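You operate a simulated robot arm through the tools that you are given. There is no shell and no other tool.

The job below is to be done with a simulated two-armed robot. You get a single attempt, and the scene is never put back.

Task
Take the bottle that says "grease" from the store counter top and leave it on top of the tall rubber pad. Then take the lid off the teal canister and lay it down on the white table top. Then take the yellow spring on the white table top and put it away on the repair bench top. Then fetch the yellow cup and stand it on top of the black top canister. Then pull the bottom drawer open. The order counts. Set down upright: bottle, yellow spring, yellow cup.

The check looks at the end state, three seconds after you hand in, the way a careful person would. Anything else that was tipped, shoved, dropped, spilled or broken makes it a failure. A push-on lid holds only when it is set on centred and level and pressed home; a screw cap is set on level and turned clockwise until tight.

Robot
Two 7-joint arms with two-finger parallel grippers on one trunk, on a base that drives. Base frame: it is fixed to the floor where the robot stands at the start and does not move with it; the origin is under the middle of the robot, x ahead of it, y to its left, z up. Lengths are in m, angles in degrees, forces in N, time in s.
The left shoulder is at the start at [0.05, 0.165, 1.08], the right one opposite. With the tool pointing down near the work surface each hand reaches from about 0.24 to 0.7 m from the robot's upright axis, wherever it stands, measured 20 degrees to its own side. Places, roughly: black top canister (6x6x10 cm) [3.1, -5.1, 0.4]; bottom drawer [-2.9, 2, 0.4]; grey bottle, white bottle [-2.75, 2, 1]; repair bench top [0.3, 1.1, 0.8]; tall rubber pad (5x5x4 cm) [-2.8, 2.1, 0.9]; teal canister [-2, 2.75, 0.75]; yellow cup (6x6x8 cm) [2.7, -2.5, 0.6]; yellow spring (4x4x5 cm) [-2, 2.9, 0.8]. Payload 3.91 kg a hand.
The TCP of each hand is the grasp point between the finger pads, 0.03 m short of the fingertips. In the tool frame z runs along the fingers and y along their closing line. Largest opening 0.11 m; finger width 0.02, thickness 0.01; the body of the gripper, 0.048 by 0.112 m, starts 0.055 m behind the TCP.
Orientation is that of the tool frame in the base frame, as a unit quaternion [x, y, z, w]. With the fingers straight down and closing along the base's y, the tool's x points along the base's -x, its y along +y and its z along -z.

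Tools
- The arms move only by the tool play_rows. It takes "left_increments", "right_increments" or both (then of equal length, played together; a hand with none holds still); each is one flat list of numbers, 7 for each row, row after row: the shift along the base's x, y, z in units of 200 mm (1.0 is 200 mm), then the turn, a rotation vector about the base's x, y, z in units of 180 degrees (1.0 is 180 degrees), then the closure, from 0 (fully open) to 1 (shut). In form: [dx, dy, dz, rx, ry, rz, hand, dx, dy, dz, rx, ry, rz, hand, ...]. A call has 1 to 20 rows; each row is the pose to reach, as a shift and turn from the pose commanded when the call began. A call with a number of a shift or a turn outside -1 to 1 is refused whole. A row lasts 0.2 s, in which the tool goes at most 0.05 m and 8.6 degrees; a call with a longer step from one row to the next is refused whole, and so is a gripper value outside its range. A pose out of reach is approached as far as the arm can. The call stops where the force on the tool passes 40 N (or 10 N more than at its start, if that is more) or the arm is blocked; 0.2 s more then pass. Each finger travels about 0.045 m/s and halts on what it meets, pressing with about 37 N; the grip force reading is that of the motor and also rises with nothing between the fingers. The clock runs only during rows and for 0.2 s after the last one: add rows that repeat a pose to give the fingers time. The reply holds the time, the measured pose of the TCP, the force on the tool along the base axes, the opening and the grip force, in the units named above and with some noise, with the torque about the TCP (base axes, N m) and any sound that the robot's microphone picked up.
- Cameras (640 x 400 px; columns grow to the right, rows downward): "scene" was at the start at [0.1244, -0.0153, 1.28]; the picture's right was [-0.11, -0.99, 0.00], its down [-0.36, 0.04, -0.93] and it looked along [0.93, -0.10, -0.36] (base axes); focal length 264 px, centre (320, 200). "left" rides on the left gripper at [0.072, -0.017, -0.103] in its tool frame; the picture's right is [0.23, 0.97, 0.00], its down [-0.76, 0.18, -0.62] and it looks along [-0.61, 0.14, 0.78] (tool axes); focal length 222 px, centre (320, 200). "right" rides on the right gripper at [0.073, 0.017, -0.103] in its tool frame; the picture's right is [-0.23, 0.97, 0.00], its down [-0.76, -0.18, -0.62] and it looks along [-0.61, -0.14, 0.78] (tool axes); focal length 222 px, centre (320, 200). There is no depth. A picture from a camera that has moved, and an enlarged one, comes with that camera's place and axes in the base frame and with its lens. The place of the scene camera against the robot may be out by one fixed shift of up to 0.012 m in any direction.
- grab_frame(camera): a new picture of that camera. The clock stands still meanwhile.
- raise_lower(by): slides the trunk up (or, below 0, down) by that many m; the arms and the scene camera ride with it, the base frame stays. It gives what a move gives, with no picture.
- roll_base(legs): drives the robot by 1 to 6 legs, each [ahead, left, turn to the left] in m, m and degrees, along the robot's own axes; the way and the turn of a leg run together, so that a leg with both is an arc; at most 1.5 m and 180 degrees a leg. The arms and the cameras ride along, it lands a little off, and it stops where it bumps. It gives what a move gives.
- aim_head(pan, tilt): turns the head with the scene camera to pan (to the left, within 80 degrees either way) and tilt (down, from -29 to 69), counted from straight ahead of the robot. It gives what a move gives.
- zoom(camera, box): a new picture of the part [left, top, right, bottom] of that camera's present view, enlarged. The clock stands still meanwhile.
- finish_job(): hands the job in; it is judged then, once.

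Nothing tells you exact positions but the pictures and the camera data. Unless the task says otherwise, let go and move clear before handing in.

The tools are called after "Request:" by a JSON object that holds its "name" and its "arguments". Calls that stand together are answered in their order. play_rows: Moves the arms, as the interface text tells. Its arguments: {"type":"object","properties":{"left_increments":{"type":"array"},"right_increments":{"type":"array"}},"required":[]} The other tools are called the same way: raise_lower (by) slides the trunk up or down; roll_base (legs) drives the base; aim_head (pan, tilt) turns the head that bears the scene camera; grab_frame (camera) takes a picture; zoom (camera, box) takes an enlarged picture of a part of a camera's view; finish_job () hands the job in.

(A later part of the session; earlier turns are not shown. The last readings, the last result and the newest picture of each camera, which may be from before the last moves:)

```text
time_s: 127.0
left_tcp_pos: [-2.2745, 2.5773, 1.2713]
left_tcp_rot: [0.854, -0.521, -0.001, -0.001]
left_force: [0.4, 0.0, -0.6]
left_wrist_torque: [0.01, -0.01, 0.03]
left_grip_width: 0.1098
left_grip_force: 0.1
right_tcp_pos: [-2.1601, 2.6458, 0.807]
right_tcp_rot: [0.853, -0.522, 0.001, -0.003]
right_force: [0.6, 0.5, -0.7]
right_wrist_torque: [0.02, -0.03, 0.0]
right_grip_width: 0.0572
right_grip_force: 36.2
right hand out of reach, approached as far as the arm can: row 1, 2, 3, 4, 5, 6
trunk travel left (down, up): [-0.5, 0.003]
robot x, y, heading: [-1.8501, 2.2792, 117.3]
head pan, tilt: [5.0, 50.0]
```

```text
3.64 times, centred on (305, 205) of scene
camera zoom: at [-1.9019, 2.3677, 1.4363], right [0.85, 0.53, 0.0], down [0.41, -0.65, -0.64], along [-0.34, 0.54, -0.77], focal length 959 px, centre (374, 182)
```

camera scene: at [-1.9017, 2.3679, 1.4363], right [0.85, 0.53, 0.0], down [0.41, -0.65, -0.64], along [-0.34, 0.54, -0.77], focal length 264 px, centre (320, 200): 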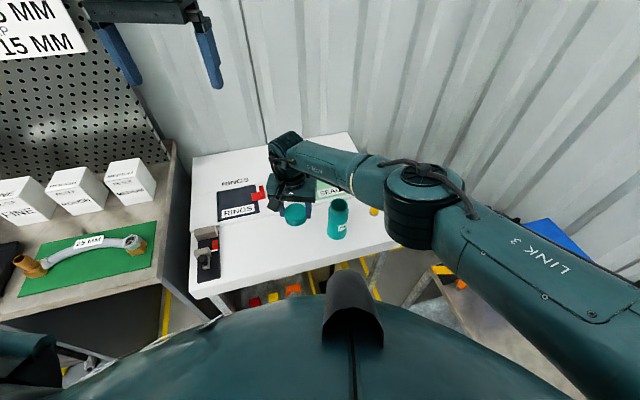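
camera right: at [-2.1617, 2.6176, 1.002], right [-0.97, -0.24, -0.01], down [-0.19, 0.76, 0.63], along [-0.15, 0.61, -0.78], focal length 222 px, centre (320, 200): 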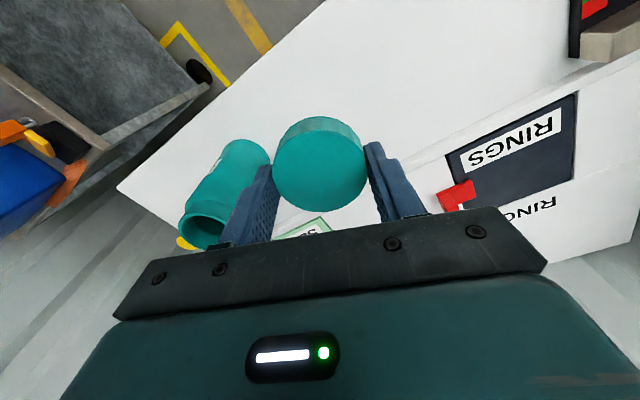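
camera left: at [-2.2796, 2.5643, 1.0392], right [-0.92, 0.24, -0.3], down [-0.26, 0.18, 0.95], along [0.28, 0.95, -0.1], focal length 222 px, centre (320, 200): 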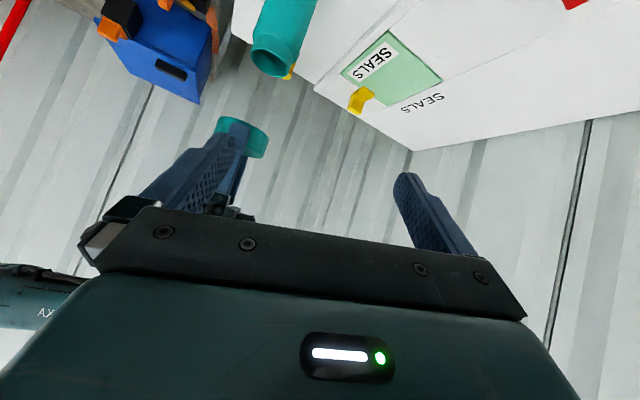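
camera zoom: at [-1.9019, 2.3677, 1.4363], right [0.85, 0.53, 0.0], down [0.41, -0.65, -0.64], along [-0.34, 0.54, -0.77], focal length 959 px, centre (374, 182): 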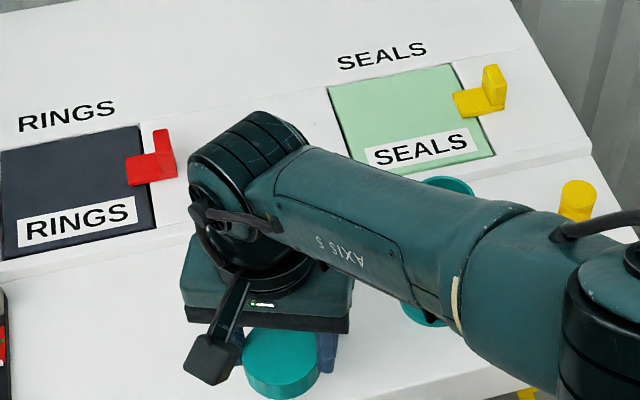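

The arm is at its limit with the trunk this high. Going back up, then lowering the trunk before placing the lid.

Request:
{"name": "play_rows", "arguments": {"right_increments": [0, 0.05, 0.15, 0, 0, 0, 1, 0, 0.1, 0.35, 0, 0, 0, 1, -0.05, 0.15, 0.55, 0, 0, 0, 1, -0.09, 0.2, 0.75, 0, 0, 0, 1, -0.09, 0.22, 0.95, 0, 0, 0, 1]}}

Request:
{"name": "grab_frame", "arguments": {"camera": "scene"}}

```text
time_s: 128.2
left_tcp_pos: [-2.2755, 2.5771, 1.2728]
left_tcp_rot: [0.853, -0.521, -0.001, -0.001]
left_force: [0.0, 0.0, 1.0]
left_wrist_torque: [-0.01, -0.01, 0.0]
left_grip_width: 0.1101
left_grip_force: 0.0
right_tcp_pos: [-2.1755, 2.6887, 0.9951]
right_tcp_rot: [0.853, -0.522, 0.0, -0.004]
right_force: [0.3, -0.5, -0.4]
right_wrist_torque: [0.05, 0.04, -0.01]
right_grip_width: 0.057
right_grip_force: 37.5
trunk travel left (down, up): [-0.5, 0.003]
robot x, y, heading: [-1.8509, 2.2806, 117.2]
head pan, tilt: [5.0, 50.0]
```

```text
taken
camera scene: at [-1.9015, 2.3677, 1.4363], right [0.85, 0.53, 0.0], down [0.41, -0.65, -0.64], along [-0.34, 0.54, -0.77], focal length 264 px, centre (320, 200)
```

scene: 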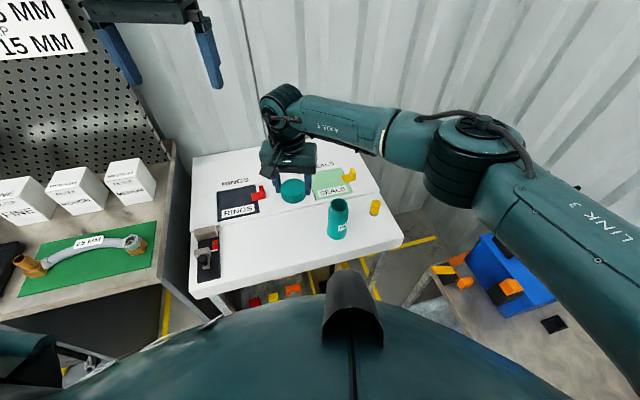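

Recovered. Lowering the trunk 0.16 m; both hands keep clear heights.

Request:
{"name": "raise_lower", "arguments": {"by": -0.14}}

Request:
{"name": "grab_frame", "arguments": {"camera": "right"}}

Request:
{"name": "grab_frame", "arguments": {"camera": "scene"}}

```text
time_s: 129.9
left_tcp_pos: [-2.2743, 2.578, 1.132]
left_tcp_rot: [0.853, -0.521, -0.002, -0.001]
left_force: [-0.4, 0.4, -0.2]
left_wrist_torque: [0.03, 0.01, 0.0]
left_grip_width: 0.1098
left_grip_force: 0.1
right_tcp_pos: [-2.1758, 2.6883, 0.8544]
right_tcp_rot: [0.853, -0.522, 0.001, -0.003]
right_force: [-0.9, 0.3, 0.3]
right_wrist_torque: [0.03, -0.02, -0.03]
right_grip_width: 0.0573
right_grip_force: 36.8
trunk travel left (down, up): [-0.36, 0.143]
robot x, y, heading: [-1.8463, 2.2809, 117.0]
head pan, tilt: [5.0, 50.0]
```

```text
taken
camera right: at [-2.1587, 2.6161, 0.9574], right [-0.97, -0.24, -0.01], down [-0.19, 0.76, 0.63], along [-0.15, 0.61, -0.78], focal length 222 px, centre (320, 200)
```

right: 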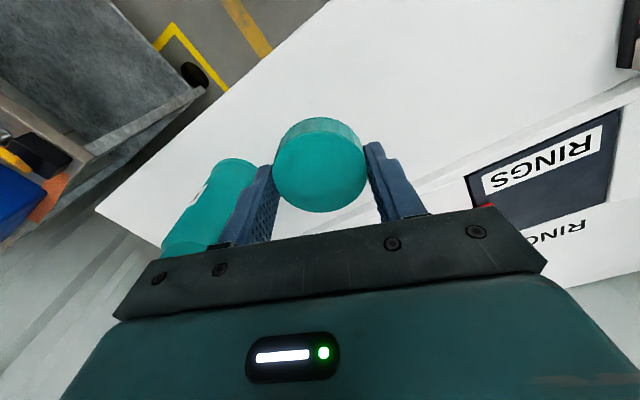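

```text
taken
camera scene: at [-1.9017, 2.3677, 1.2964], right [0.85, 0.53, 0.0], down [0.41, -0.65, -0.64], along [-0.34, 0.54, -0.77], focal length 264 px, centre (320, 200)
```

scene: 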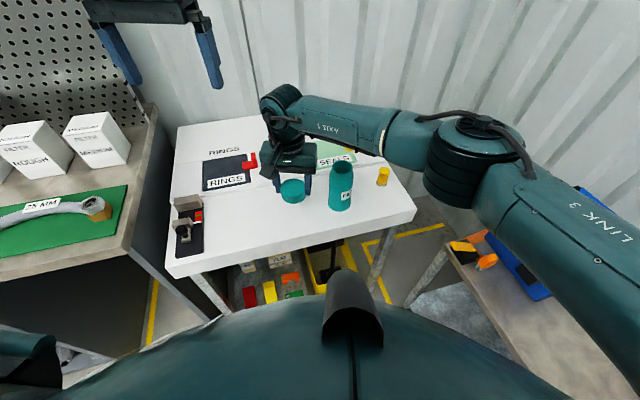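

Good clearances. Descending to just above the table with a small shift left.

Request:
{"name": "play_rows", "arguments": {"right_increments": [-0.05, -0.03, -0.1, 0, 0, 0, 1, -0.05, -0.03, -0.25, 0, 0, 0, 1, -0.05, -0.03, -0.38, 0, 0, 0, 1, -0.05, -0.03, -0.38, 0, 0, 0, 1]}}

Request:
{"name": "zoom", "arguments": {"camera": "scene", "box": [230, 140, 400, 250]}}

```text
time_s: 130.9
left_tcp_pos: [-2.2758, 2.5769, 1.1322]
left_tcp_rot: [0.853, -0.522, -0.001, 0.0]
left_force: [-1.1, 0.1, -0.4]
left_wrist_torque: [0.0, 0.03, -0.02]
left_grip_width: 0.1101
left_grip_force: 0.1
right_tcp_pos: [-2.1861, 2.6842, 0.7782]
right_tcp_rot: [0.853, -0.522, 0.001, -0.004]
right_force: [0.8, -0.6, -0.9]
right_wrist_torque: [-0.03, -0.02, 0.02]
right_grip_width: 0.0573
right_grip_force: 36.6
trunk travel left (down, up): [-0.36, 0.143]
robot x, y, heading: [-1.849, 2.2874, 117.1]
head pan, tilt: [5.0, 50.0]
```

```text
3.64 times, centred on (315, 195) of scene
camera zoom: at [-1.9018, 2.3679, 1.2963], right [0.85, 0.53, 0.0], down [0.41, -0.65, -0.64], along [-0.34, 0.54, -0.77], focal length 959 px, centre (338, 218)
```

zoom: 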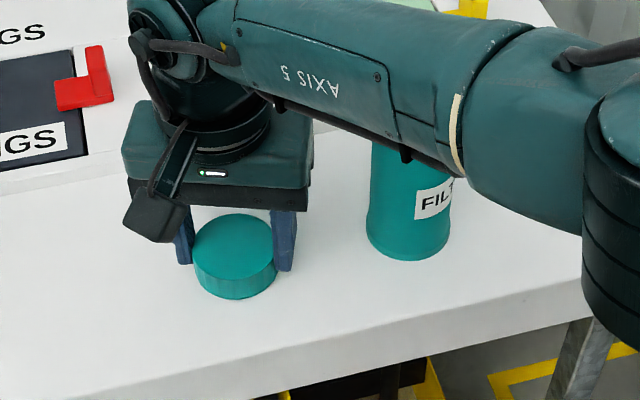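

Nearly on the table. Lowering gently to contact.

Request:
{"name": "play_rows", "arguments": {"right_increments": [0, 0, -0.015, 0, 0, 0, 1, 0, 0, -0.03, 0, 0, 0, 1, 0, 0, -0.035, 0, 0, 0, 1]}}

```text
time_s: 131.7
left_tcp_pos: [-2.2724, 2.5747, 1.1338]
left_tcp_rot: [0.853, -0.521, -0.001, -0.001]
left_force: [1.0, -0.7, -0.5]
left_wrist_torque: [-0.02, -0.03, -0.03]
left_grip_width: 0.11
left_grip_force: 0.0
right_tcp_pos: [-2.1859, 2.6841, 0.7769]
right_tcp_rot: [0.853, -0.523, -0.003, -0.005]
right_force: [5.0, 2.0, 36.0]
right_wrist_torque: [-0.66, -0.3, 0.06]
right_grip_width: 0.057
right_grip_force: 36.8
trunk travel left (down, up): [-0.36, 0.143]
robot x, y, heading: [-1.8529, 2.2828, 117.3]
head pan, tilt: [5.0, 50.0]
```

Contact. Relieving pressure, opening partway, and rising.

Request:
{"name": "play_rows", "arguments": {"right_increments": [0, 0, 0.025, 0, 0, 0, 1, 0, 0, 0.03, 0, 0, 0, 1, 0, 0, 0.03, 0, 0, 0, 0.4, 0, 0, 0.03, 0, 0, 0, 0.3, 0, 0, 0.03, 0, 0, 0, 0.25, 0, 0, 0.03, 0, 0, 0, 0.25, 0, 0, 0.2, 0, 0, 0, 0.25, 0, 0, 0.4, 0, 0, 0, 0.25, 0, 0, 0.6, 0, 0, 0, 0.25, 0, 0, 0.8, 0, 0, 0, 0.25, 0, 0, 1, 0, 0, 0, 0.1]}}

Request:
{"name": "grab_frame", "arguments": {"camera": "scene"}}

Request:
{"name": "grab_frame", "arguments": {"camera": "right"}}

```text
time_s: 134.1
left_tcp_pos: [-2.2747, 2.5769, 1.1328]
left_tcp_rot: [0.853, -0.521, -0.002, 0.0]
left_force: [-0.5, 0.1, -0.2]
left_wrist_torque: [0.02, 0.01, -0.02]
left_grip_width: 0.1099
left_grip_force: 0.1
right_tcp_pos: [-2.1844, 2.681, 0.9732]
right_tcp_rot: [0.853, -0.522, 0.002, -0.004]
right_force: [-0.2, 0.7, 0.1]
right_wrist_torque: [0.01, -0.01, -0.04]
right_grip_width: 0.0989
right_grip_force: 0.0
trunk travel left (down, up): [-0.36, 0.143]
robot x, y, heading: [-1.8531, 2.2795, 117.3]
head pan, tilt: [5.0, 50.0]
```

```text
taken
camera scene: at [-1.9017, 2.3676, 1.2963], right [0.85, 0.53, 0.0], down [0.41, -0.65, -0.64], along [-0.34, 0.54, -0.77], focal length 264 px, centre (320, 200)
```

scene: 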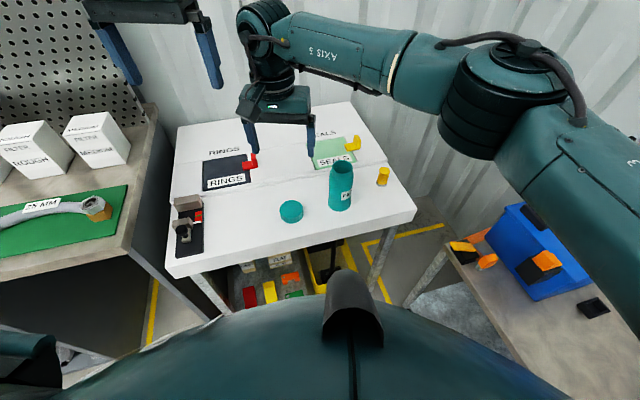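

```text
taken
camera right: at [-2.1671, 2.6089, 1.0757], right [-0.97, -0.24, -0.01], down [-0.19, 0.76, 0.63], along [-0.15, 0.61, -0.78], focal length 222 px, centre (320, 200)
```

right: 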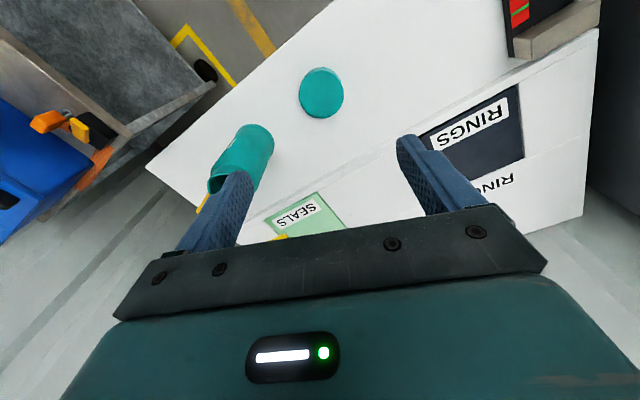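

The lid lies flat on the white table. Next the spring at ≈(-2.036, 2.910): moving the right hand over it.

Request:
{"name": "play_rows", "arguments": {"right_increments": [0.06, 0.1, 0.2, 0, 0, 0, 0, 0.16, 0.28, 0.3, 0, 0, 0, 0, 0.27, 0.46, 0.3, 0, 0, 0, 0, 0.38, 0.64, 0.3, 0, 0, 0, 0, 0.49, 0.82, 0.3, 0, 0, 0, 0, 0.6, 1.0, 0.25, 0, 0, 0, 0]}}

Request:
{"name": "play_rows", "arguments": {"right_increments": [0.143, 0.145, -0.2, 0, 0, 0, 0, 0.143, 0.145, -0.4, 0, 0, 0, 0, 0.143, 0.145, -0.4, 0, 0, 0, 0]}}

Request:
{"name": "grab_frame", "arguments": {"camera": "right"}}

Request:
{"name": "grab_frame", "arguments": {"camera": "scene"}}

```text
time_s: 135.5
left_tcp_pos: [-2.2761, 2.5778, 1.132]
left_tcp_rot: [0.854, -0.521, -0.002, 0.0]
left_force: [0.5, 0.5, 0.0]
left_wrist_torque: [-0.02, 0.02, 0.02]
left_grip_width: 0.11
left_grip_force: 0.1
right_tcp_pos: [-2.0657, 2.883, 1.0209]
right_tcp_rot: [0.853, -0.522, 0.001, -0.004]
right_force: [-0.4, -0.6, 0.7]
right_wrist_torque: [0.01, 0.02, 0.01]
right_grip_width: 0.1099
right_grip_force: 0.1
trunk travel left (down, up): [-0.36, 0.143]
robot x, y, heading: [-1.8493, 2.2815, 117.4]
head pan, tilt: [5.0, 50.0]
```

```text
refused: row 1 steps farther than a row can; nothing moved
```

```text
taken
camera right: at [-2.0482, 2.811, 1.1243], right [-0.97, -0.24, -0.01], down [-0.19, 0.76, 0.62], along [-0.15, 0.61, -0.78], focal length 222 px, centre (320, 200)
```

right: 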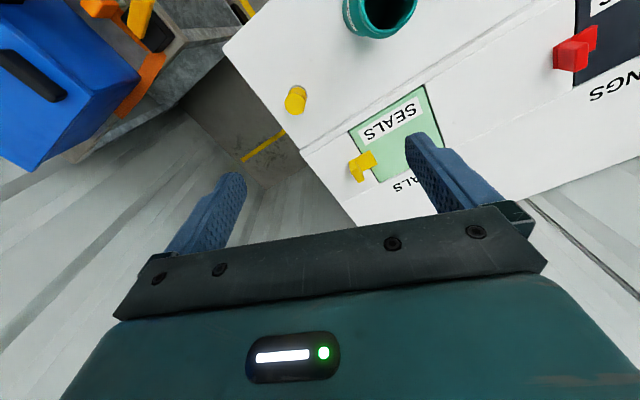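

```text
taken
camera scene: at [-1.9019, 2.3681, 1.2963], right [0.85, 0.53, 0.0], down [0.41, -0.65, -0.64], along [-0.34, 0.54, -0.77], focal length 264 px, centre (320, 200)
```

scene: 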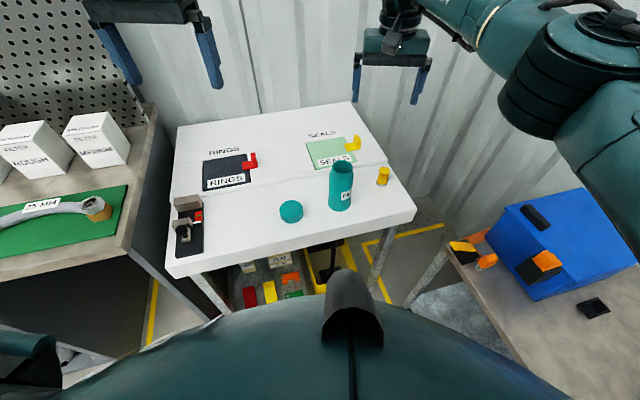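

Zooming on the spring from both cameras to refine its position.

Request:
{"name": "zoom", "arguments": {"camera": "right", "box": [250, 60, 350, 130]}}

Request:
{"name": "zoom", "arguments": {"camera": "scene", "box": [350, 150, 420, 200]}}

```text
5.71 times, centred on (300, 95) of right
camera zoom: at [-2.0482, 2.811, 1.1243], right [-0.97, -0.24, -0.01], down [-0.19, 0.76, 0.62], along [-0.15, 0.61, -0.78], focal length 1269 px, centre (434, 800)
```

zoom: 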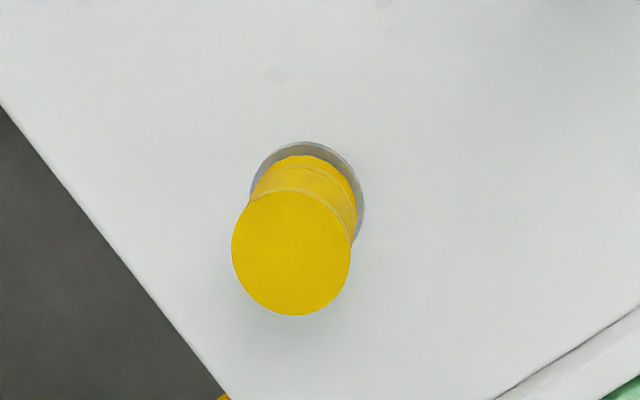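

```text
8.00 times, centred on (385, 175) of scene
camera zoom: at [-1.9019, 2.3681, 1.2963], right [0.85, 0.53, 0.0], down [0.41, -0.65, -0.64], along [-0.34, 0.54, -0.77], focal length 2110 px, centre (-200, 400)
```

zoom: 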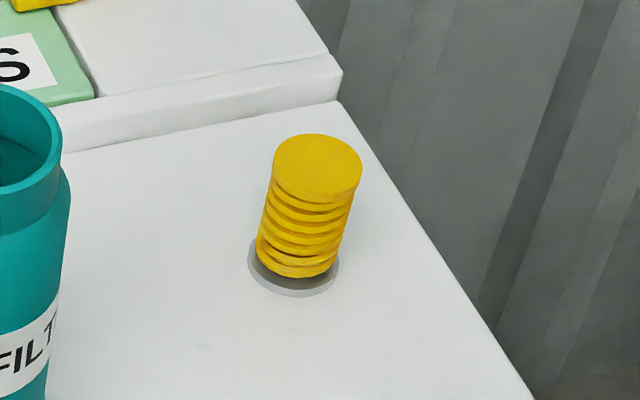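

Spring axis ≈(-2.0355, 2.909), top ≈0.792. Moving above it, then down.

Request:
{"name": "play_rows", "arguments": {"right_increments": [0.05, 0.043, -0.1, 0, 0, 0, 0, 0.1, 0.086, -0.25, 0, 0, 0, 0, 0.151, 0.13, -0.4, 0, 0, 0, 0, 0.151, 0.13, -0.6, 0, 0, 0, 0, 0.151, 0.13, -0.8, 0, 0, 0, 0, 0.151, 0.13, -0.8, 0, 0, 0, 0]}}

Request:
{"name": "grab_frame", "arguments": {"camera": "right"}}

Request:
{"name": "grab_frame", "arguments": {"camera": "scene"}}

```text
time_s: 136.9
left_tcp_pos: [-2.2745, 2.577, 1.1321]
left_tcp_rot: [0.853, -0.521, -0.002, -0.001]
left_force: [-0.6, -0.1, -1.2]
left_wrist_torque: [0.01, 0.01, 0.0]
left_grip_width: 0.1098
left_grip_force: 0.0
right_tcp_pos: [-2.0361, 2.9082, 0.8589]
right_tcp_rot: [0.853, -0.521, 0.002, -0.004]
right_force: [0.1, -1.4, -0.8]
right_wrist_torque: [0.01, 0.01, 0.04]
right_grip_width: 0.1101
right_grip_force: 0.1
trunk travel left (down, up): [-0.36, 0.143]
robot x, y, heading: [-1.8506, 2.2821, 117.2]
head pan, tilt: [5.0, 50.0]
```

```text
taken
camera right: at [-2.0188, 2.836, 0.9618], right [-0.97, -0.24, -0.01], down [-0.19, 0.76, 0.63], along [-0.15, 0.61, -0.78], focal length 222 px, centre (320, 200)
```

right: 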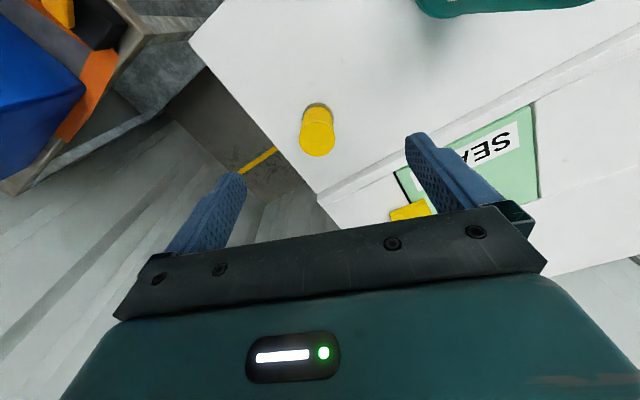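

```text
taken
camera scene: at [-1.9017, 2.3678, 1.2964], right [0.85, 0.53, 0.0], down [0.41, -0.65, -0.64], along [-0.34, 0.54, -0.77], focal length 264 px, centre (320, 200)
```

scene: 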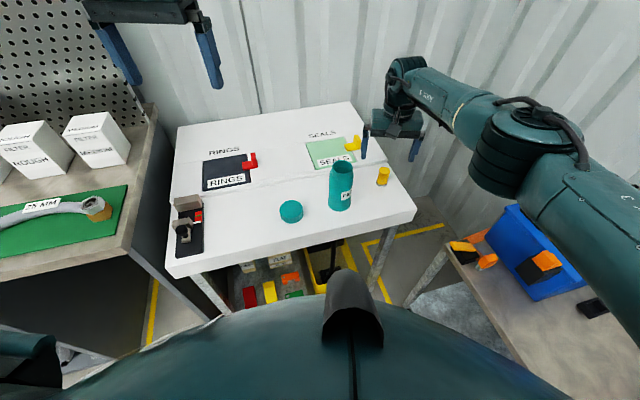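

Centred. Narrowing the opening a bit (to avoid the raised strip), descending and gripping.

Request:
{"name": "play_rows", "arguments": {"right_increments": [0, 0, -0.0, 0, 0, 0, 0.15, 0, 0, -0.1, 0, 0, 0, 0.3, 0, 0, -0.25, 0, 0, 0, 0.3, 0.002, 0.003, -0.4, 0, 0, 0, 0.3, 0.002, 0.003, -0.4, 0, 0, 0, 0.3]}}

Request:
{"name": "grab_frame", "arguments": {"camera": "right"}}

Request:
{"name": "zoom", "arguments": {"camera": "scene", "box": [310, 100, 450, 210]}}

```text
time_s: 138.1
left_tcp_pos: [-2.2748, 2.5771, 1.1312]
left_tcp_rot: [0.854, -0.521, -0.002, 0.0]
left_force: [0.3, 0.0, 0.0]
left_wrist_torque: [-0.02, 0.0, 0.02]
left_grip_width: 0.11
left_grip_force: 0.1
right_tcp_pos: [-2.026, 2.8969, 0.7812]
right_tcp_rot: [0.853, -0.522, 0.001, -0.004]
right_force: [-0.4, 0.7, 0.0]
right_wrist_torque: [0.0, -0.01, 0.0]
right_grip_width: 0.0772
right_grip_force: 0.0
right hand out of reach, approached as far as the arm can: row 3, 4, 5
trunk travel left (down, up): [-0.36, 0.143]
robot x, y, heading: [-1.8477, 2.2795, 117.0]
head pan, tilt: [5.0, 50.0]
```

```text
taken
camera right: at [-2.0086, 2.8253, 0.8856], right [-0.97, -0.24, -0.01], down [-0.19, 0.76, 0.63], along [-0.15, 0.61, -0.78], focal length 222 px, centre (320, 200)
```

right: 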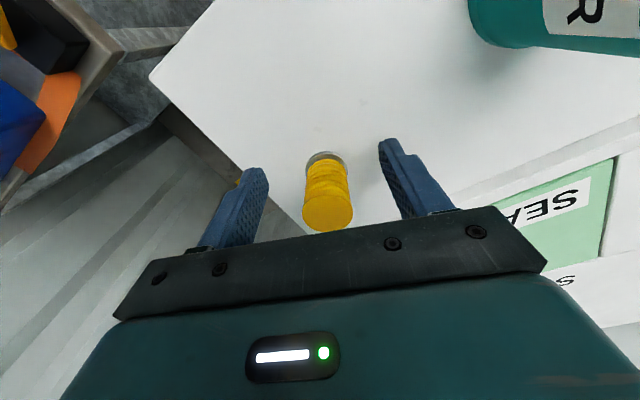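

```text
3.64 times, centred on (380, 155) of scene
camera zoom: at [-1.9018, 2.3677, 1.2964], right [0.85, 0.53, 0.0], down [0.41, -0.65, -0.64], along [-0.34, 0.54, -0.77], focal length 959 px, centre (102, 364)
```

zoom: 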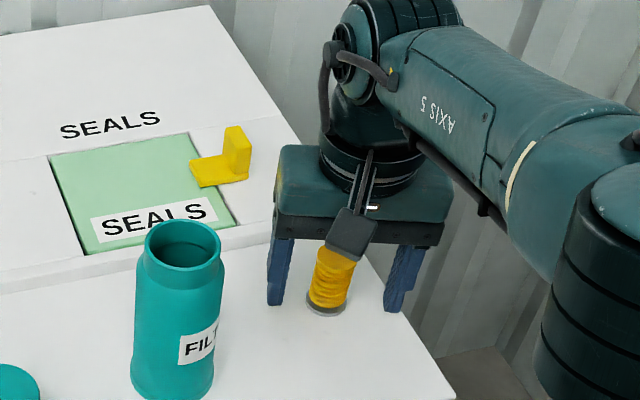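

The arm fell 1.5 cm short at this depth. Rising, lowering the trunk for better reach, then retrying.

Request:
{"name": "play_rows", "arguments": {"right_increments": [0, 0, 0.2, 0, 0, 0, 0.3, 0, 0, 0.4, 0, 0, 0, 0.3, -0.02, 0.03, 0.6, 0, 0, 0, 0.3, -0.045, 0.06, 0.8, 0, 0, 0, 0.3, -0.045, 0.06, 0.95, 0, 0, 0, 0.3]}}

Request:
{"name": "raise_lower", "arguments": {"by": -0.12}}

Request:
{"name": "grab_frame", "arguments": {"camera": "right"}}

```text
time_s: 139.3
left_tcp_pos: [-2.2754, 2.5775, 1.1313]
left_tcp_rot: [0.853, -0.521, -0.002, -0.001]
left_force: [0.1, 0.1, 0.3]
left_wrist_torque: [-0.02, -0.04, 0.02]
left_grip_width: 0.1101
left_grip_force: 0.0
right_tcp_pos: [-2.0347, 2.9097, 0.9732]
right_tcp_rot: [0.853, -0.521, 0.001, -0.004]
right_force: [-0.2, -0.1, -0.7]
right_wrist_torque: [-0.02, 0.01, -0.02]
right_grip_width: 0.0768
right_grip_force: 0.1
trunk travel left (down, up): [-0.36, 0.143]
robot x, y, heading: [-1.8522, 2.2821, 117.3]
head pan, tilt: [5.0, 50.0]
```

```text
time_s: 140.8
left_tcp_pos: [-2.2755, 2.5766, 1.013]
left_tcp_rot: [0.854, -0.521, -0.002, -0.001]
left_force: [-0.4, 0.6, -0.1]
left_wrist_torque: [-0.01, -0.01, -0.01]
left_grip_width: 0.1102
left_grip_force: 0.1
right_tcp_pos: [-2.0346, 2.9079, 0.8525]
right_tcp_rot: [0.853, -0.522, 0.002, -0.003]
right_force: [-0.4, -0.6, -0.5]
right_wrist_torque: [0.0, 0.0, -0.01]
right_grip_width: 0.0771
right_grip_force: 0.0
trunk travel left (down, up): [-0.24, 0.263]
robot x, y, heading: [-1.8505, 2.2835, 117.0]
head pan, tilt: [5.0, 50.0]
```

```text
taken
camera right: at [-2.0169, 2.837, 0.9549], right [-0.97, -0.24, -0.01], down [-0.19, 0.76, 0.63], along [-0.15, 0.61, -0.78], focal length 222 px, centre (320, 200)
```

right: 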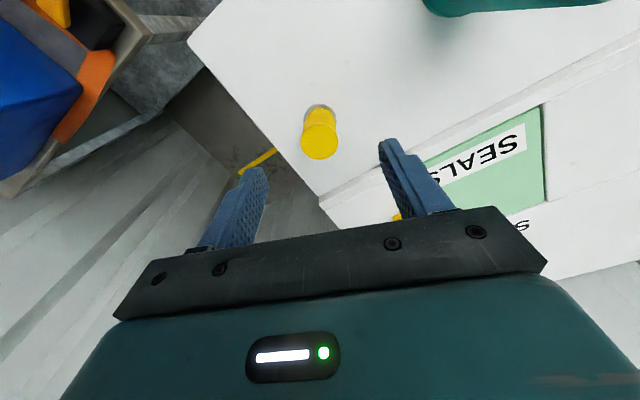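

Centred above the spring with the trunk lower. Descending again.

Request:
{"name": "play_rows", "arguments": {"right_increments": [-0.003, 0.003, -0.12, 0, 0, 0, 0.3, -0.003, 0.003, -0.25, 0, 0, 0, 0.3, -0.003, 0.003, -0.365, 0, 0, 0, 0.3, -0.003, 0.003, -0.365, 0, 0, 0, 0.3]}}

Request:
{"name": "grab_frame", "arguments": {"camera": "right"}}

```text
time_s: 141.8
left_tcp_pos: [-2.2753, 2.5783, 1.0112]
left_tcp_rot: [0.854, -0.521, -0.001, -0.001]
left_force: [-0.5, -0.5, -0.7]
left_wrist_torque: [0.03, -0.01, 0.0]
left_grip_width: 0.1099
left_grip_force: 0.1
right_tcp_pos: [-2.0339, 2.9102, 0.779]
right_tcp_rot: [0.853, -0.522, 0.001, -0.003]
right_force: [0.3, 0.2, 0.5]
right_wrist_torque: [0.01, 0.0, -0.02]
right_grip_width: 0.0773
right_grip_force: 0.1
trunk travel left (down, up): [-0.24, 0.263]
robot x, y, heading: [-1.851, 2.2815, 117.1]
head pan, tilt: [5.0, 50.0]
```

```text
taken
camera right: at [-2.016, 2.8376, 0.882], right [-0.97, -0.24, -0.01], down [-0.19, 0.76, 0.63], along [-0.15, 0.61, -0.78], focal length 222 px, centre (320, 200)
```

right: 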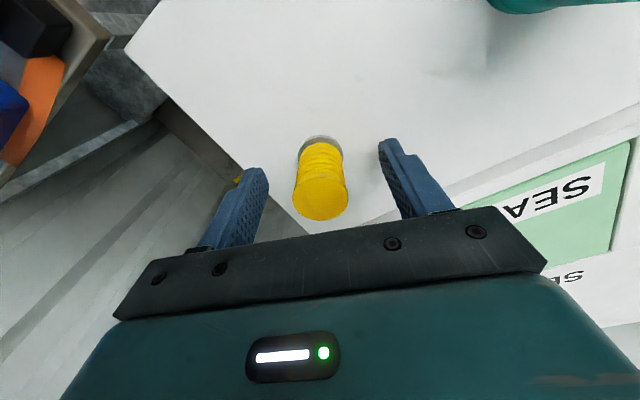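

Reached. Closing on the spring.

Request:
{"name": "play_rows", "arguments": {"right_increments": [0, 0, 0, 0, 0, 0, 0.5, 0, 0, 0, 0, 0, 0, 0.7, 0, 0, 0, 0, 0, 0, 0.9, 0, 0, 0, 0, 0, 0, 1, 0, 0, 0, 0, 0, 0, 1]}}

Request:
{"name": "grab_frame", "arguments": {"camera": "right"}}

```text
time_s: 143.0
left_tcp_pos: [-2.2739, 2.5775, 1.0116]
left_tcp_rot: [0.854, -0.521, -0.002, -0.001]
left_force: [0.4, -0.3, -0.3]
left_wrist_torque: [0.0, -0.01, 0.0]
left_grip_width: 0.1101
left_grip_force: 0.1
right_tcp_pos: [-2.0325, 2.9096, 0.7801]
right_tcp_rot: [0.853, -0.522, 0.001, -0.004]
right_force: [-0.7, 0.0, -0.5]
right_wrist_torque: [-0.05, 0.02, 0.0]
right_grip_width: 0.0295
right_grip_force: 37.1
trunk travel left (down, up): [-0.24, 0.263]
robot x, y, heading: [-1.8514, 2.2835, 117.3]
head pan, tilt: [5.0, 50.0]
```

```text
taken
camera right: at [-2.0161, 2.8375, 0.8824], right [-0.97, -0.24, -0.01], down [-0.19, 0.76, 0.63], along [-0.15, 0.61, -0.78], focal length 222 px, centre (320, 200)
```

right: 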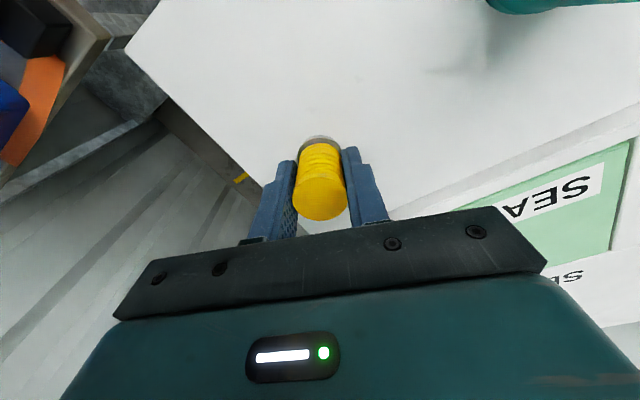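

Gripped at 29.5 mm. Lifting straight up.

Request:
{"name": "play_rows", "arguments": {"right_increments": [0, 0, 0.1, 0, 0, 0, 1, 0, 0, 0.25, 0, 0, 0, 1, 0, 0, 0.45, 0, 0, 0, 1, 0, 0, 0.65, 0, 0, 0, 1, 0, 0, 0.85, 0, 0, 0, 1, 0, 0, 1.0, 0, 0, 0, 1]}}

Request:
{"name": "raise_lower", "arguments": {"by": 0.2}}

Request:
{"name": "grab_frame", "arguments": {"camera": "right"}}

Request:
{"name": "grab_frame", "arguments": {"camera": "scene"}}

```text
time_s: 144.4
left_tcp_pos: [-2.2744, 2.5775, 1.0117]
left_tcp_rot: [0.853, -0.521, -0.002, -0.001]
left_force: [-0.3, 0.5, -1.2]
left_wrist_torque: [-0.01, -0.01, 0.01]
left_grip_width: 0.11
left_grip_force: 0.0
right_tcp_pos: [-2.0241, 2.9089, 0.9683]
right_tcp_rot: [0.853, -0.522, 0.001, -0.003]
right_force: [-1.3, 0.7, 0.5]
right_wrist_torque: [0.05, 0.0, 0.0]
right_grip_width: 0.0292
right_grip_force: 36.9
right hand out of reach, approached as far as the arm can: row 5, 6
trunk travel left (down, up): [-0.24, 0.263]
robot x, y, heading: [-1.8481, 2.2819, 117.3]
head pan, tilt: [5.0, 50.0]
```

```text
time_s: 146.5
left_tcp_pos: [-2.275, 2.5771, 1.2124]
left_tcp_rot: [0.853, -0.521, -0.001, -0.002]
left_force: [-0.6, -0.5, -0.3]
left_wrist_torque: [0.0, -0.03, 0.02]
left_grip_width: 0.1097
left_grip_force: 0.0
right_tcp_pos: [-2.0249, 2.9076, 1.1691]
right_tcp_rot: [0.853, -0.522, 0.001, -0.003]
right_force: [-0.1, 0.5, -0.7]
right_wrist_torque: [0.02, -0.01, 0.02]
right_grip_width: 0.0295
right_grip_force: 37.1
trunk travel left (down, up): [-0.44, 0.063]
robot x, y, heading: [-1.8508, 2.2824, 117.3]
head pan, tilt: [5.0, 50.0]
```

```text
taken
camera right: at [-2.0065, 2.8364, 1.2717], right [-0.97, -0.24, -0.01], down [-0.19, 0.76, 0.63], along [-0.15, 0.61, -0.78], focal length 222 px, centre (320, 200)
```

right: 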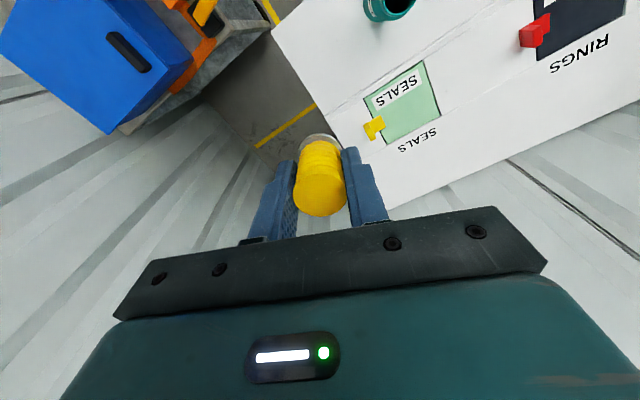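

```text
taken
camera scene: at [-1.9019, 2.368, 1.3763], right [0.85, 0.53, 0.0], down [0.41, -0.65, -0.64], along [-0.34, 0.54, -0.77], focal length 264 px, centre (320, 200)
```

scene: 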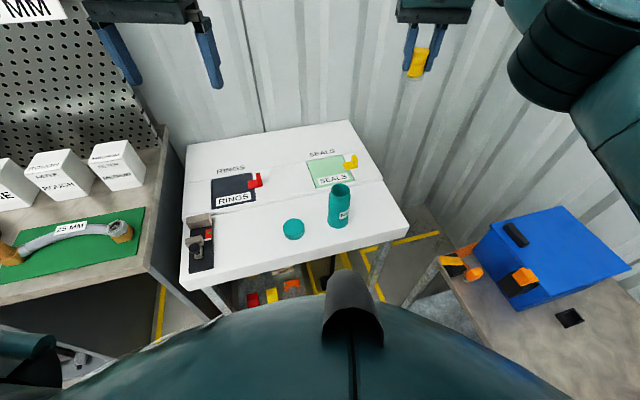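

The spring is in hand, lid and canister fine. Retracting the right hand a bit, raising the trunk, then driving back down the aisle (turning left, away from the cart).

Request:
{"name": "play_rows", "arguments": {"right_increments": [0.07, -0.134, 0.05, 0, 0, 0, 1, 0.14, -0.267, 0.1, 0, 0, 0, 1, 0.21, -0.4, 0.15, 0, 0, 0, 1, 0.275, -0.535, 0.2, 0, 0, 0, 1]}}

Request:
{"name": "raise_lower", "arguments": {"by": 0.05}}

Request:
{"name": "roll_base", "arguments": {"legs": [[-0.35, 0, 0], [0, 0, 100], [0, 0, 100]]}}

Request:
{"name": "aim_head", "arguments": {"pan": 0, "tilt": 25}}

Request:
{"name": "grab_frame", "arguments": {"camera": "scene"}}

```text
time_s: 147.5
left_tcp_pos: [-2.2754, 2.5779, 1.2123]
left_tcp_rot: [0.854, -0.521, -0.002, -0.001]
left_force: [0.9, -0.3, 1.0]
left_wrist_torque: [0.0, 0.02, 0.0]
left_grip_width: 0.1103
left_grip_force: 0.1
right_tcp_pos: [-1.9673, 2.8003, 1.2102]
right_tcp_rot: [0.853, -0.522, 0.0, -0.004]
right_force: [-0.1, -0.5, 0.0]
right_wrist_torque: [-0.01, 0.0, -0.01]
right_grip_width: 0.0293
right_grip_force: 36.9
trunk travel left (down, up): [-0.44, 0.063]
robot x, y, heading: [-1.8492, 2.2813, 117.2]
head pan, tilt: [5.0, 50.0]
```

```text
time_s: 148.4
left_tcp_pos: [-2.2741, 2.5764, 1.2621]
left_tcp_rot: [0.853, -0.521, 0.0, 0.0]
left_force: [-0.5, -0.1, -0.5]
left_wrist_torque: [0.01, 0.01, 0.02]
left_grip_width: 0.1098
left_grip_force: 0.0
right_tcp_pos: [-1.9679, 2.8015, 1.2589]
right_tcp_rot: [0.853, -0.521, 0.001, -0.003]
right_force: [0.1, -0.2, -0.7]
right_wrist_torque: [0.01, -0.01, -0.01]
right_grip_width: 0.0289
right_grip_force: 37.2
trunk travel left (down, up): [-0.49, 0.013]
robot x, y, heading: [-1.8509, 2.2773, 117.3]
head pan, tilt: [5.0, 50.0]
```

```text
time_s: 159.2
left_tcp_pos: [-1.1855, 1.8583, 1.2621]
left_tcp_rot: [0.348, 0.937, 0.0, 0.002]
left_force: [-0.1, -0.3, 0.0]
left_wrist_torque: [0.0, -0.02, 0.0]
left_grip_width: 0.1102
left_grip_force: 0.1
right_tcp_pos: [-1.3865, 1.5355, 1.2602]
right_tcp_rot: [0.35, 0.937, -0.004, 0.0]
right_force: [0.7, 0.0, -0.2]
right_wrist_torque: [-0.03, -0.02, -0.01]
right_grip_width: 0.0291
right_grip_force: 36.9
trunk travel left (down, up): [-0.49, 0.013]
robot x, y, heading: [-1.6899, 1.9726, -40.7]
head pan, tilt: [5.0, 50.0]
```

```text
time_s: 160.1
left_tcp_pos: [-1.1858, 1.8566, 1.2622]
left_tcp_rot: [0.348, 0.937, 0.0, 0.002]
left_force: [0.5, -1.3, 0.2]
left_wrist_torque: [0.01, 0.01, 0.02]
left_grip_width: 0.1101
left_grip_force: 0.0
right_tcp_pos: [-1.388, 1.535, 1.2598]
right_tcp_rot: [0.35, 0.937, -0.003, 0.0]
right_force: [0.3, -0.1, -0.6]
right_wrist_torque: [0.03, 0.0, 0.01]
right_grip_width: 0.0293
right_grip_force: 37.1
trunk travel left (down, up): [-0.49, 0.013]
robot x, y, heading: [-1.6959, 1.9724, -40.9]
head pan, tilt: [0.0, 25.0]
```

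```text
taken
camera scene: at [-1.5964, 1.8882, 1.4637], right [-0.65, -0.76, 0.0], down [-0.32, 0.28, -0.91], along [0.69, -0.59, -0.42], focal length 264 px, centre (320, 200)
```

scene: 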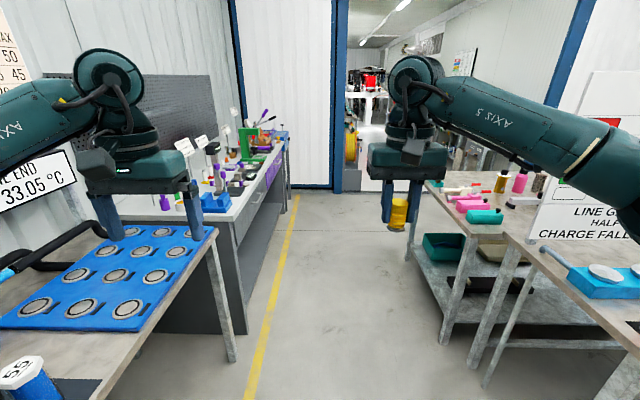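

The aisle is clear between tables (n from about -0.45 to 0.75). Driving ahead 1.9 m, slightly right.

Request:
{"name": "roll_base", "arguments": {"legs": [[0.0, -0.12, -2.5], [0.95, 0, 0], [0.9, 0, 0]]}}

Request:
{"name": "aim_head", "arguments": {"pan": 60, "tilt": 35}}

Request:
{"name": "grab_frame", "arguments": {"camera": "scene"}}

```text
time_s: 170.7
left_tcp_pos: [0.0838, 0.4831, 1.2623]
left_tcp_rot: [0.362, 0.932, 0.0, 0.002]
left_force: [-0.1, -0.2, -0.5]
left_wrist_torque: [-0.01, 0.0, -0.03]
left_grip_width: 0.1098
left_grip_force: 0.1
right_tcp_pos: [-0.1286, 0.1668, 1.2588]
right_tcp_rot: [0.363, 0.932, -0.003, 0.0]
right_force: [0.1, 0.1, 0.1]
right_wrist_torque: [-0.04, 0.02, 0.02]
right_grip_width: 0.0291
right_grip_force: 37.0
trunk travel left (down, up): [-0.49, 0.013]
robot x, y, heading: [-0.4174, 0.6142, -42.6]
head pan, tilt: [0.0, 25.0]
```

```text
time_s: 172.0
left_tcp_pos: [0.0818, 0.4835, 1.2618]
left_tcp_rot: [0.362, 0.932, -0.001, 0.002]
left_force: [0.2, 0.3, -0.3]
left_wrist_torque: [0.01, 0.04, 0.05]
left_grip_width: 0.1101
left_grip_force: 0.0
right_tcp_pos: [-0.1277, 0.1682, 1.2604]
right_tcp_rot: [0.364, 0.931, -0.003, -0.001]
right_force: [0.3, -0.2, -0.4]
right_wrist_torque: [-0.02, -0.02, -0.02]
right_grip_width: 0.029
right_grip_force: 37.3
trunk travel left (down, up): [-0.49, 0.013]
robot x, y, heading: [-0.4215, 0.6126, -42.5]
head pan, tilt: [60.0, 35.0]
```

```text
taken
camera scene: at [-0.3102, 0.6151, 1.4481], right [0.3, -0.95, 0.0], down [-0.55, -0.17, -0.82], along [0.78, 0.24, -0.57], focal length 264 px, centre (320, 200)
```

scene: 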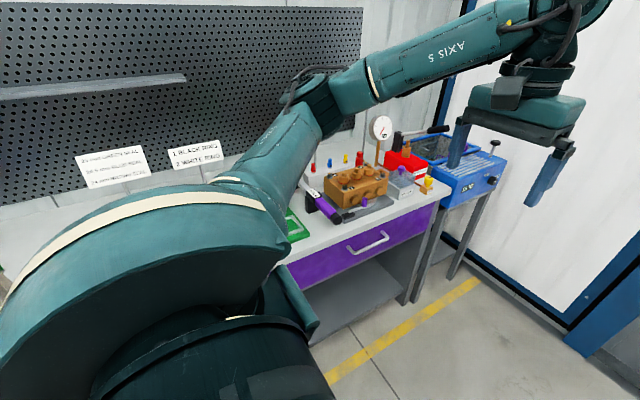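

At the bench. Turning left to face it.

Request:
{"name": "roll_base", "arguments": {"legs": [[0, 0, 89]]}}

Request:
{"name": "aim_head", "arguments": {"pan": 0, "tilt": 35}}

Request:
{"name": "grab_frame", "arguments": {"camera": "scene"}}

```text
time_s: 176.1
left_tcp_pos: [-0.2594, 1.1053, 1.2627]
left_tcp_rot: [-0.376, 0.927, 0.0, 0.002]
left_force: [-0.1, 0.8, 0.2]
left_wrist_torque: [0.03, 0.0, -0.02]
left_grip_width: 0.1098
left_grip_force: 0.0
right_tcp_pos: [0.044, 0.8778, 1.2605]
right_tcp_rot: [-0.375, 0.927, -0.003, 0.002]
right_force: [0.4, -0.6, -1.0]
right_wrist_torque: [0.02, 0.01, -0.02]
right_grip_width: 0.0289
right_grip_force: 37.6
trunk travel left (down, up): [-0.49, 0.013]
robot x, y, heading: [-0.42, 0.6125, 44.3]
head pan, tilt: [60.0, 35.0]
```

```text
time_s: 177.4
left_tcp_pos: [-0.2598, 1.106, 1.2619]
left_tcp_rot: [-0.376, 0.927, 0.001, 0.001]
left_force: [0.6, 0.4, 0.2]
left_wrist_torque: [0.01, -0.01, 0.0]
left_grip_width: 0.1102
left_grip_force: 0.0
right_tcp_pos: [0.044, 0.8785, 1.2601]
right_tcp_rot: [-0.375, 0.927, -0.002, 0.003]
right_force: [0.8, 0.1, 0.0]
right_wrist_torque: [0.0, 0.0, -0.04]
right_grip_width: 0.029
right_grip_force: 37.1
trunk travel left (down, up): [-0.49, 0.013]
robot x, y, heading: [-0.4168, 0.6118, 44.3]
head pan, tilt: [0.0, 35.0]
```

```text
taken
camera scene: at [-0.3316, 0.6904, 1.4481], right [0.7, -0.72, 0.0], down [-0.41, -0.4, -0.82], along [0.59, 0.57, -0.57], focal length 264 px, centre (320, 200)
```

scene: 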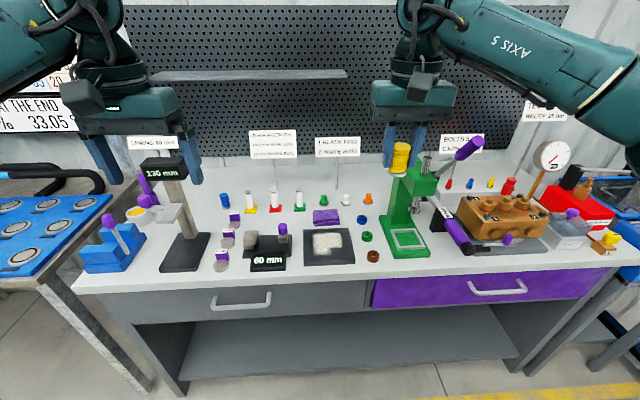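

Many items on the bench. Zooming to find a free spot.

Request:
{"name": "zoom", "arguments": {"camera": "scene", "box": [70, 130, 390, 300]}}

Request:
{"name": "zoom", "arguments": {"camera": "scene", "box": [320, 130, 640, 300]}}

Request:
{"name": "grab_frame", "arguments": {"camera": "right"}}

```text
2.00 times, centred on (230, 215) of scene
camera zoom: at [-0.3316, 0.6904, 1.4481], right [0.7, -0.72, 0.0], down [-0.41, -0.4, -0.82], along [0.59, 0.57, -0.57], focal length 528 px, centre (500, 170)
```

zoom: 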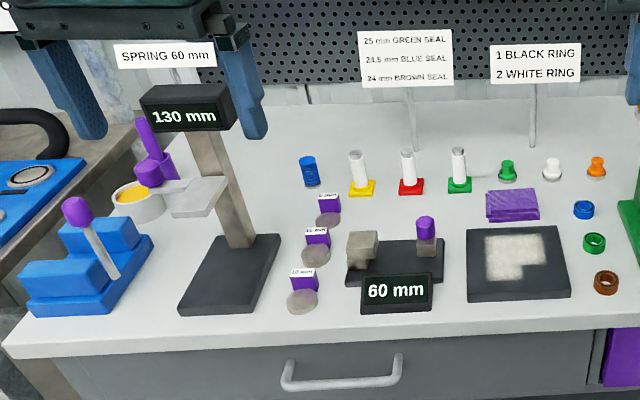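

```text
2.00 times, centred on (480, 215) of scene
camera zoom: at [-0.3316, 0.6904, 1.4481], right [0.7, -0.72, 0.0], down [-0.41, -0.4, -0.82], along [0.59, 0.57, -0.57], focal length 528 px, centre (0, 170)
```

zoom: 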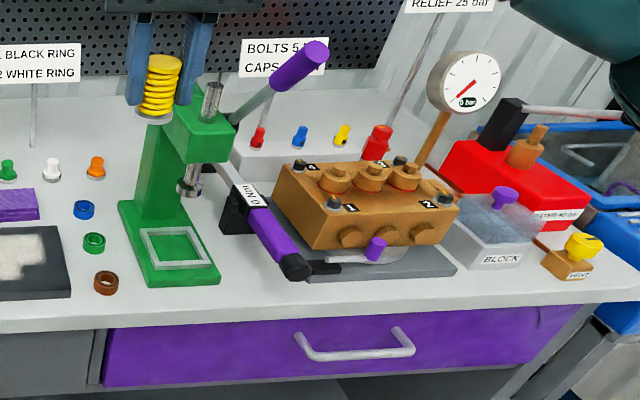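

```text
taken
camera right: at [-0.0203, 0.8404, 1.3627], right [-0.51, 0.86, -0.01], down [0.67, 0.4, 0.63], along [0.54, 0.32, -0.78], focal length 222 px, centre (320, 200)
```

right: 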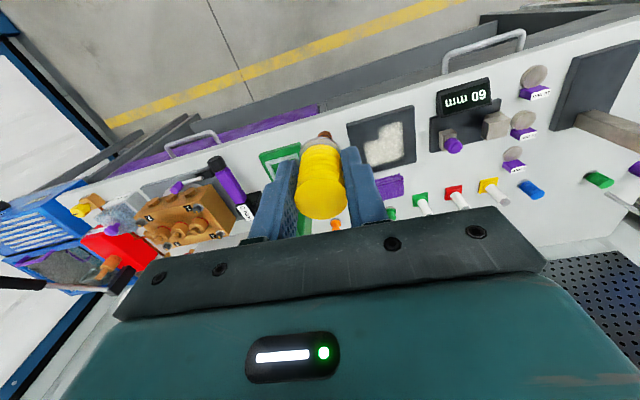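

I choose the free patch behind the "60 mm" fixture and in front of the bolt row (≈(0.08, 1.39)). First raising the left hand so it clears the tall post, then moving base left and closer.

Request:
{"name": "play_rows", "arguments": {"left_increments": [-0.04, -0.04, 0.18, 0, 0, 0, 0, -0.1, -0.1, 0.36, 0, 0, 0, 0, -0.2, -0.2, 0.54, 0, 0, 0, 0, -0.3, -0.3, 0.72, 0, 0, 0, 0]}}

Request:
{"name": "roll_base", "arguments": {"legs": [[0.0, 0.25, 2], [0.22, 0, 0]]}}

Request:
{"name": "grab_frame", "arguments": {"camera": "scene"}}

Request:
{"name": "grab_frame", "arguments": {"camera": "right"}}

```text
time_s: 178.4
left_tcp_pos: [-0.3211, 1.0438, 1.4054]
left_tcp_rot: [-0.375, 0.927, 0.0, 0.002]
left_force: [-0.1, -0.8, 0.2]
left_wrist_torque: [0.04, 0.0, 0.01]
left_grip_width: 0.1101
left_grip_force: 0.1
right_tcp_pos: [0.0438, 0.8764, 1.26]
right_tcp_rot: [-0.374, 0.928, -0.002, 0.003]
right_force: [-1.0, 0.5, 0.4]
right_wrist_torque: [0.01, 0.01, -0.03]
right_grip_width: 0.0289
right_grip_force: 36.5
trunk travel left (down, up): [-0.49, 0.013]
robot x, y, heading: [-0.4196, 0.6136, 44.1]
head pan, tilt: [0.0, 35.0]
```

```text
time_s: 182.6
left_tcp_pos: [-0.3592, 1.3901, 1.4047]
left_tcp_rot: [-0.393, 0.92, 0.0, 0.001]
left_force: [0.4, -0.3, -0.5]
left_wrist_torque: [0.03, 0.01, -0.01]
left_grip_width: 0.1098
left_grip_force: 0.0
right_tcp_pos: [0.0098, 1.2339, 1.2589]
right_tcp_rot: [-0.392, 0.92, -0.003, 0.002]
right_force: [1.1, -0.8, -0.5]
right_wrist_torque: [0.01, 0.02, 0.02]
right_grip_width: 0.0292
right_grip_force: 36.9
trunk travel left (down, up): [-0.49, 0.013]
robot x, y, heading: [-0.4453, 0.9528, 46.3]
head pan, tilt: [0.0, 35.0]
```

```text
taken
camera scene: at [-0.3587, 1.0326, 1.448], right [0.72, -0.69, 0.0], down [-0.4, -0.41, -0.82], along [0.57, 0.59, -0.57], focal length 264 px, centre (320, 200)
```

scene: 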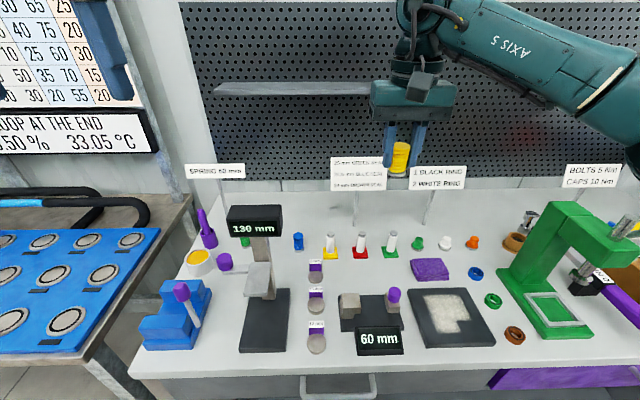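

```text
taken
camera right: at [-0.0532, 1.1941, 1.3626], right [-0.54, 0.84, -0.01], down [0.65, 0.43, 0.63], along [0.53, 0.34, -0.78], focal length 222 px, centre (320, 200)
```

right: 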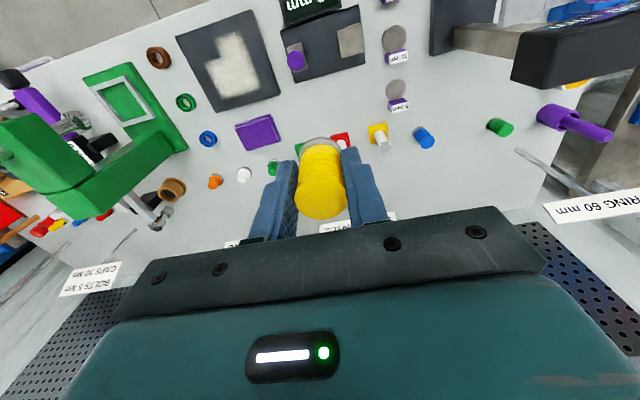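

Close enough now. Zooming both cameras to locate the free patch precisely and triangulate the bench height.

Request:
{"name": "zoom", "arguments": {"camera": "scene", "box": [280, 220, 440, 360]}}

Request:
{"name": "zoom", "arguments": {"camera": "right", "box": [220, 0, 440, 160]}}

```text
2.86 times, centred on (360, 290) of scene
camera zoom: at [-0.3587, 1.0326, 1.448], right [0.72, -0.69, 0.0], down [-0.4, -0.41, -0.82], along [0.57, 0.59, -0.57], focal length 754 px, centre (206, -57)
```

zoom: 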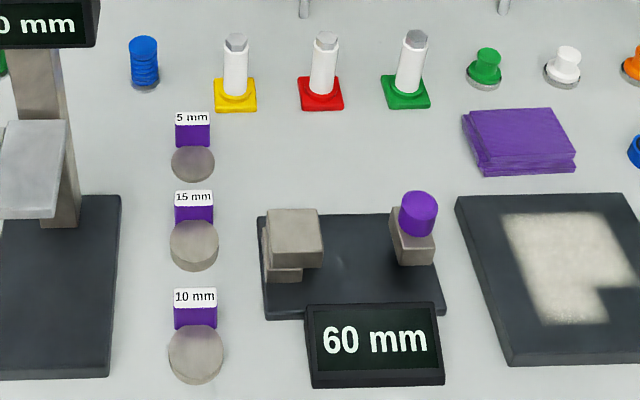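

```text
2.50 times, centred on (330, 80) of right
camera zoom: at [-0.0532, 1.1941, 1.3626], right [-0.54, 0.84, -0.01], down [0.65, 0.43, 0.63], along [0.53, 0.34, -0.78], focal length 555 px, centre (295, 500)
```

zoom: 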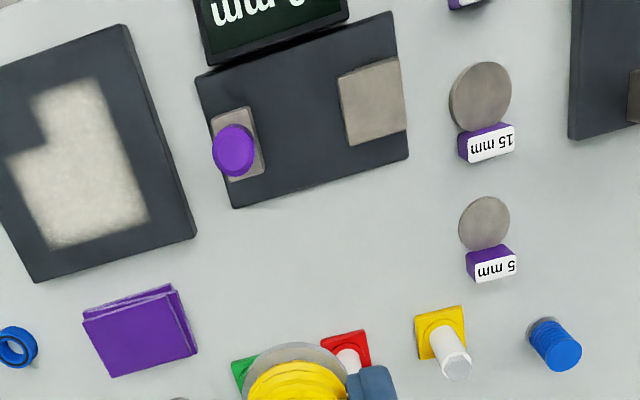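

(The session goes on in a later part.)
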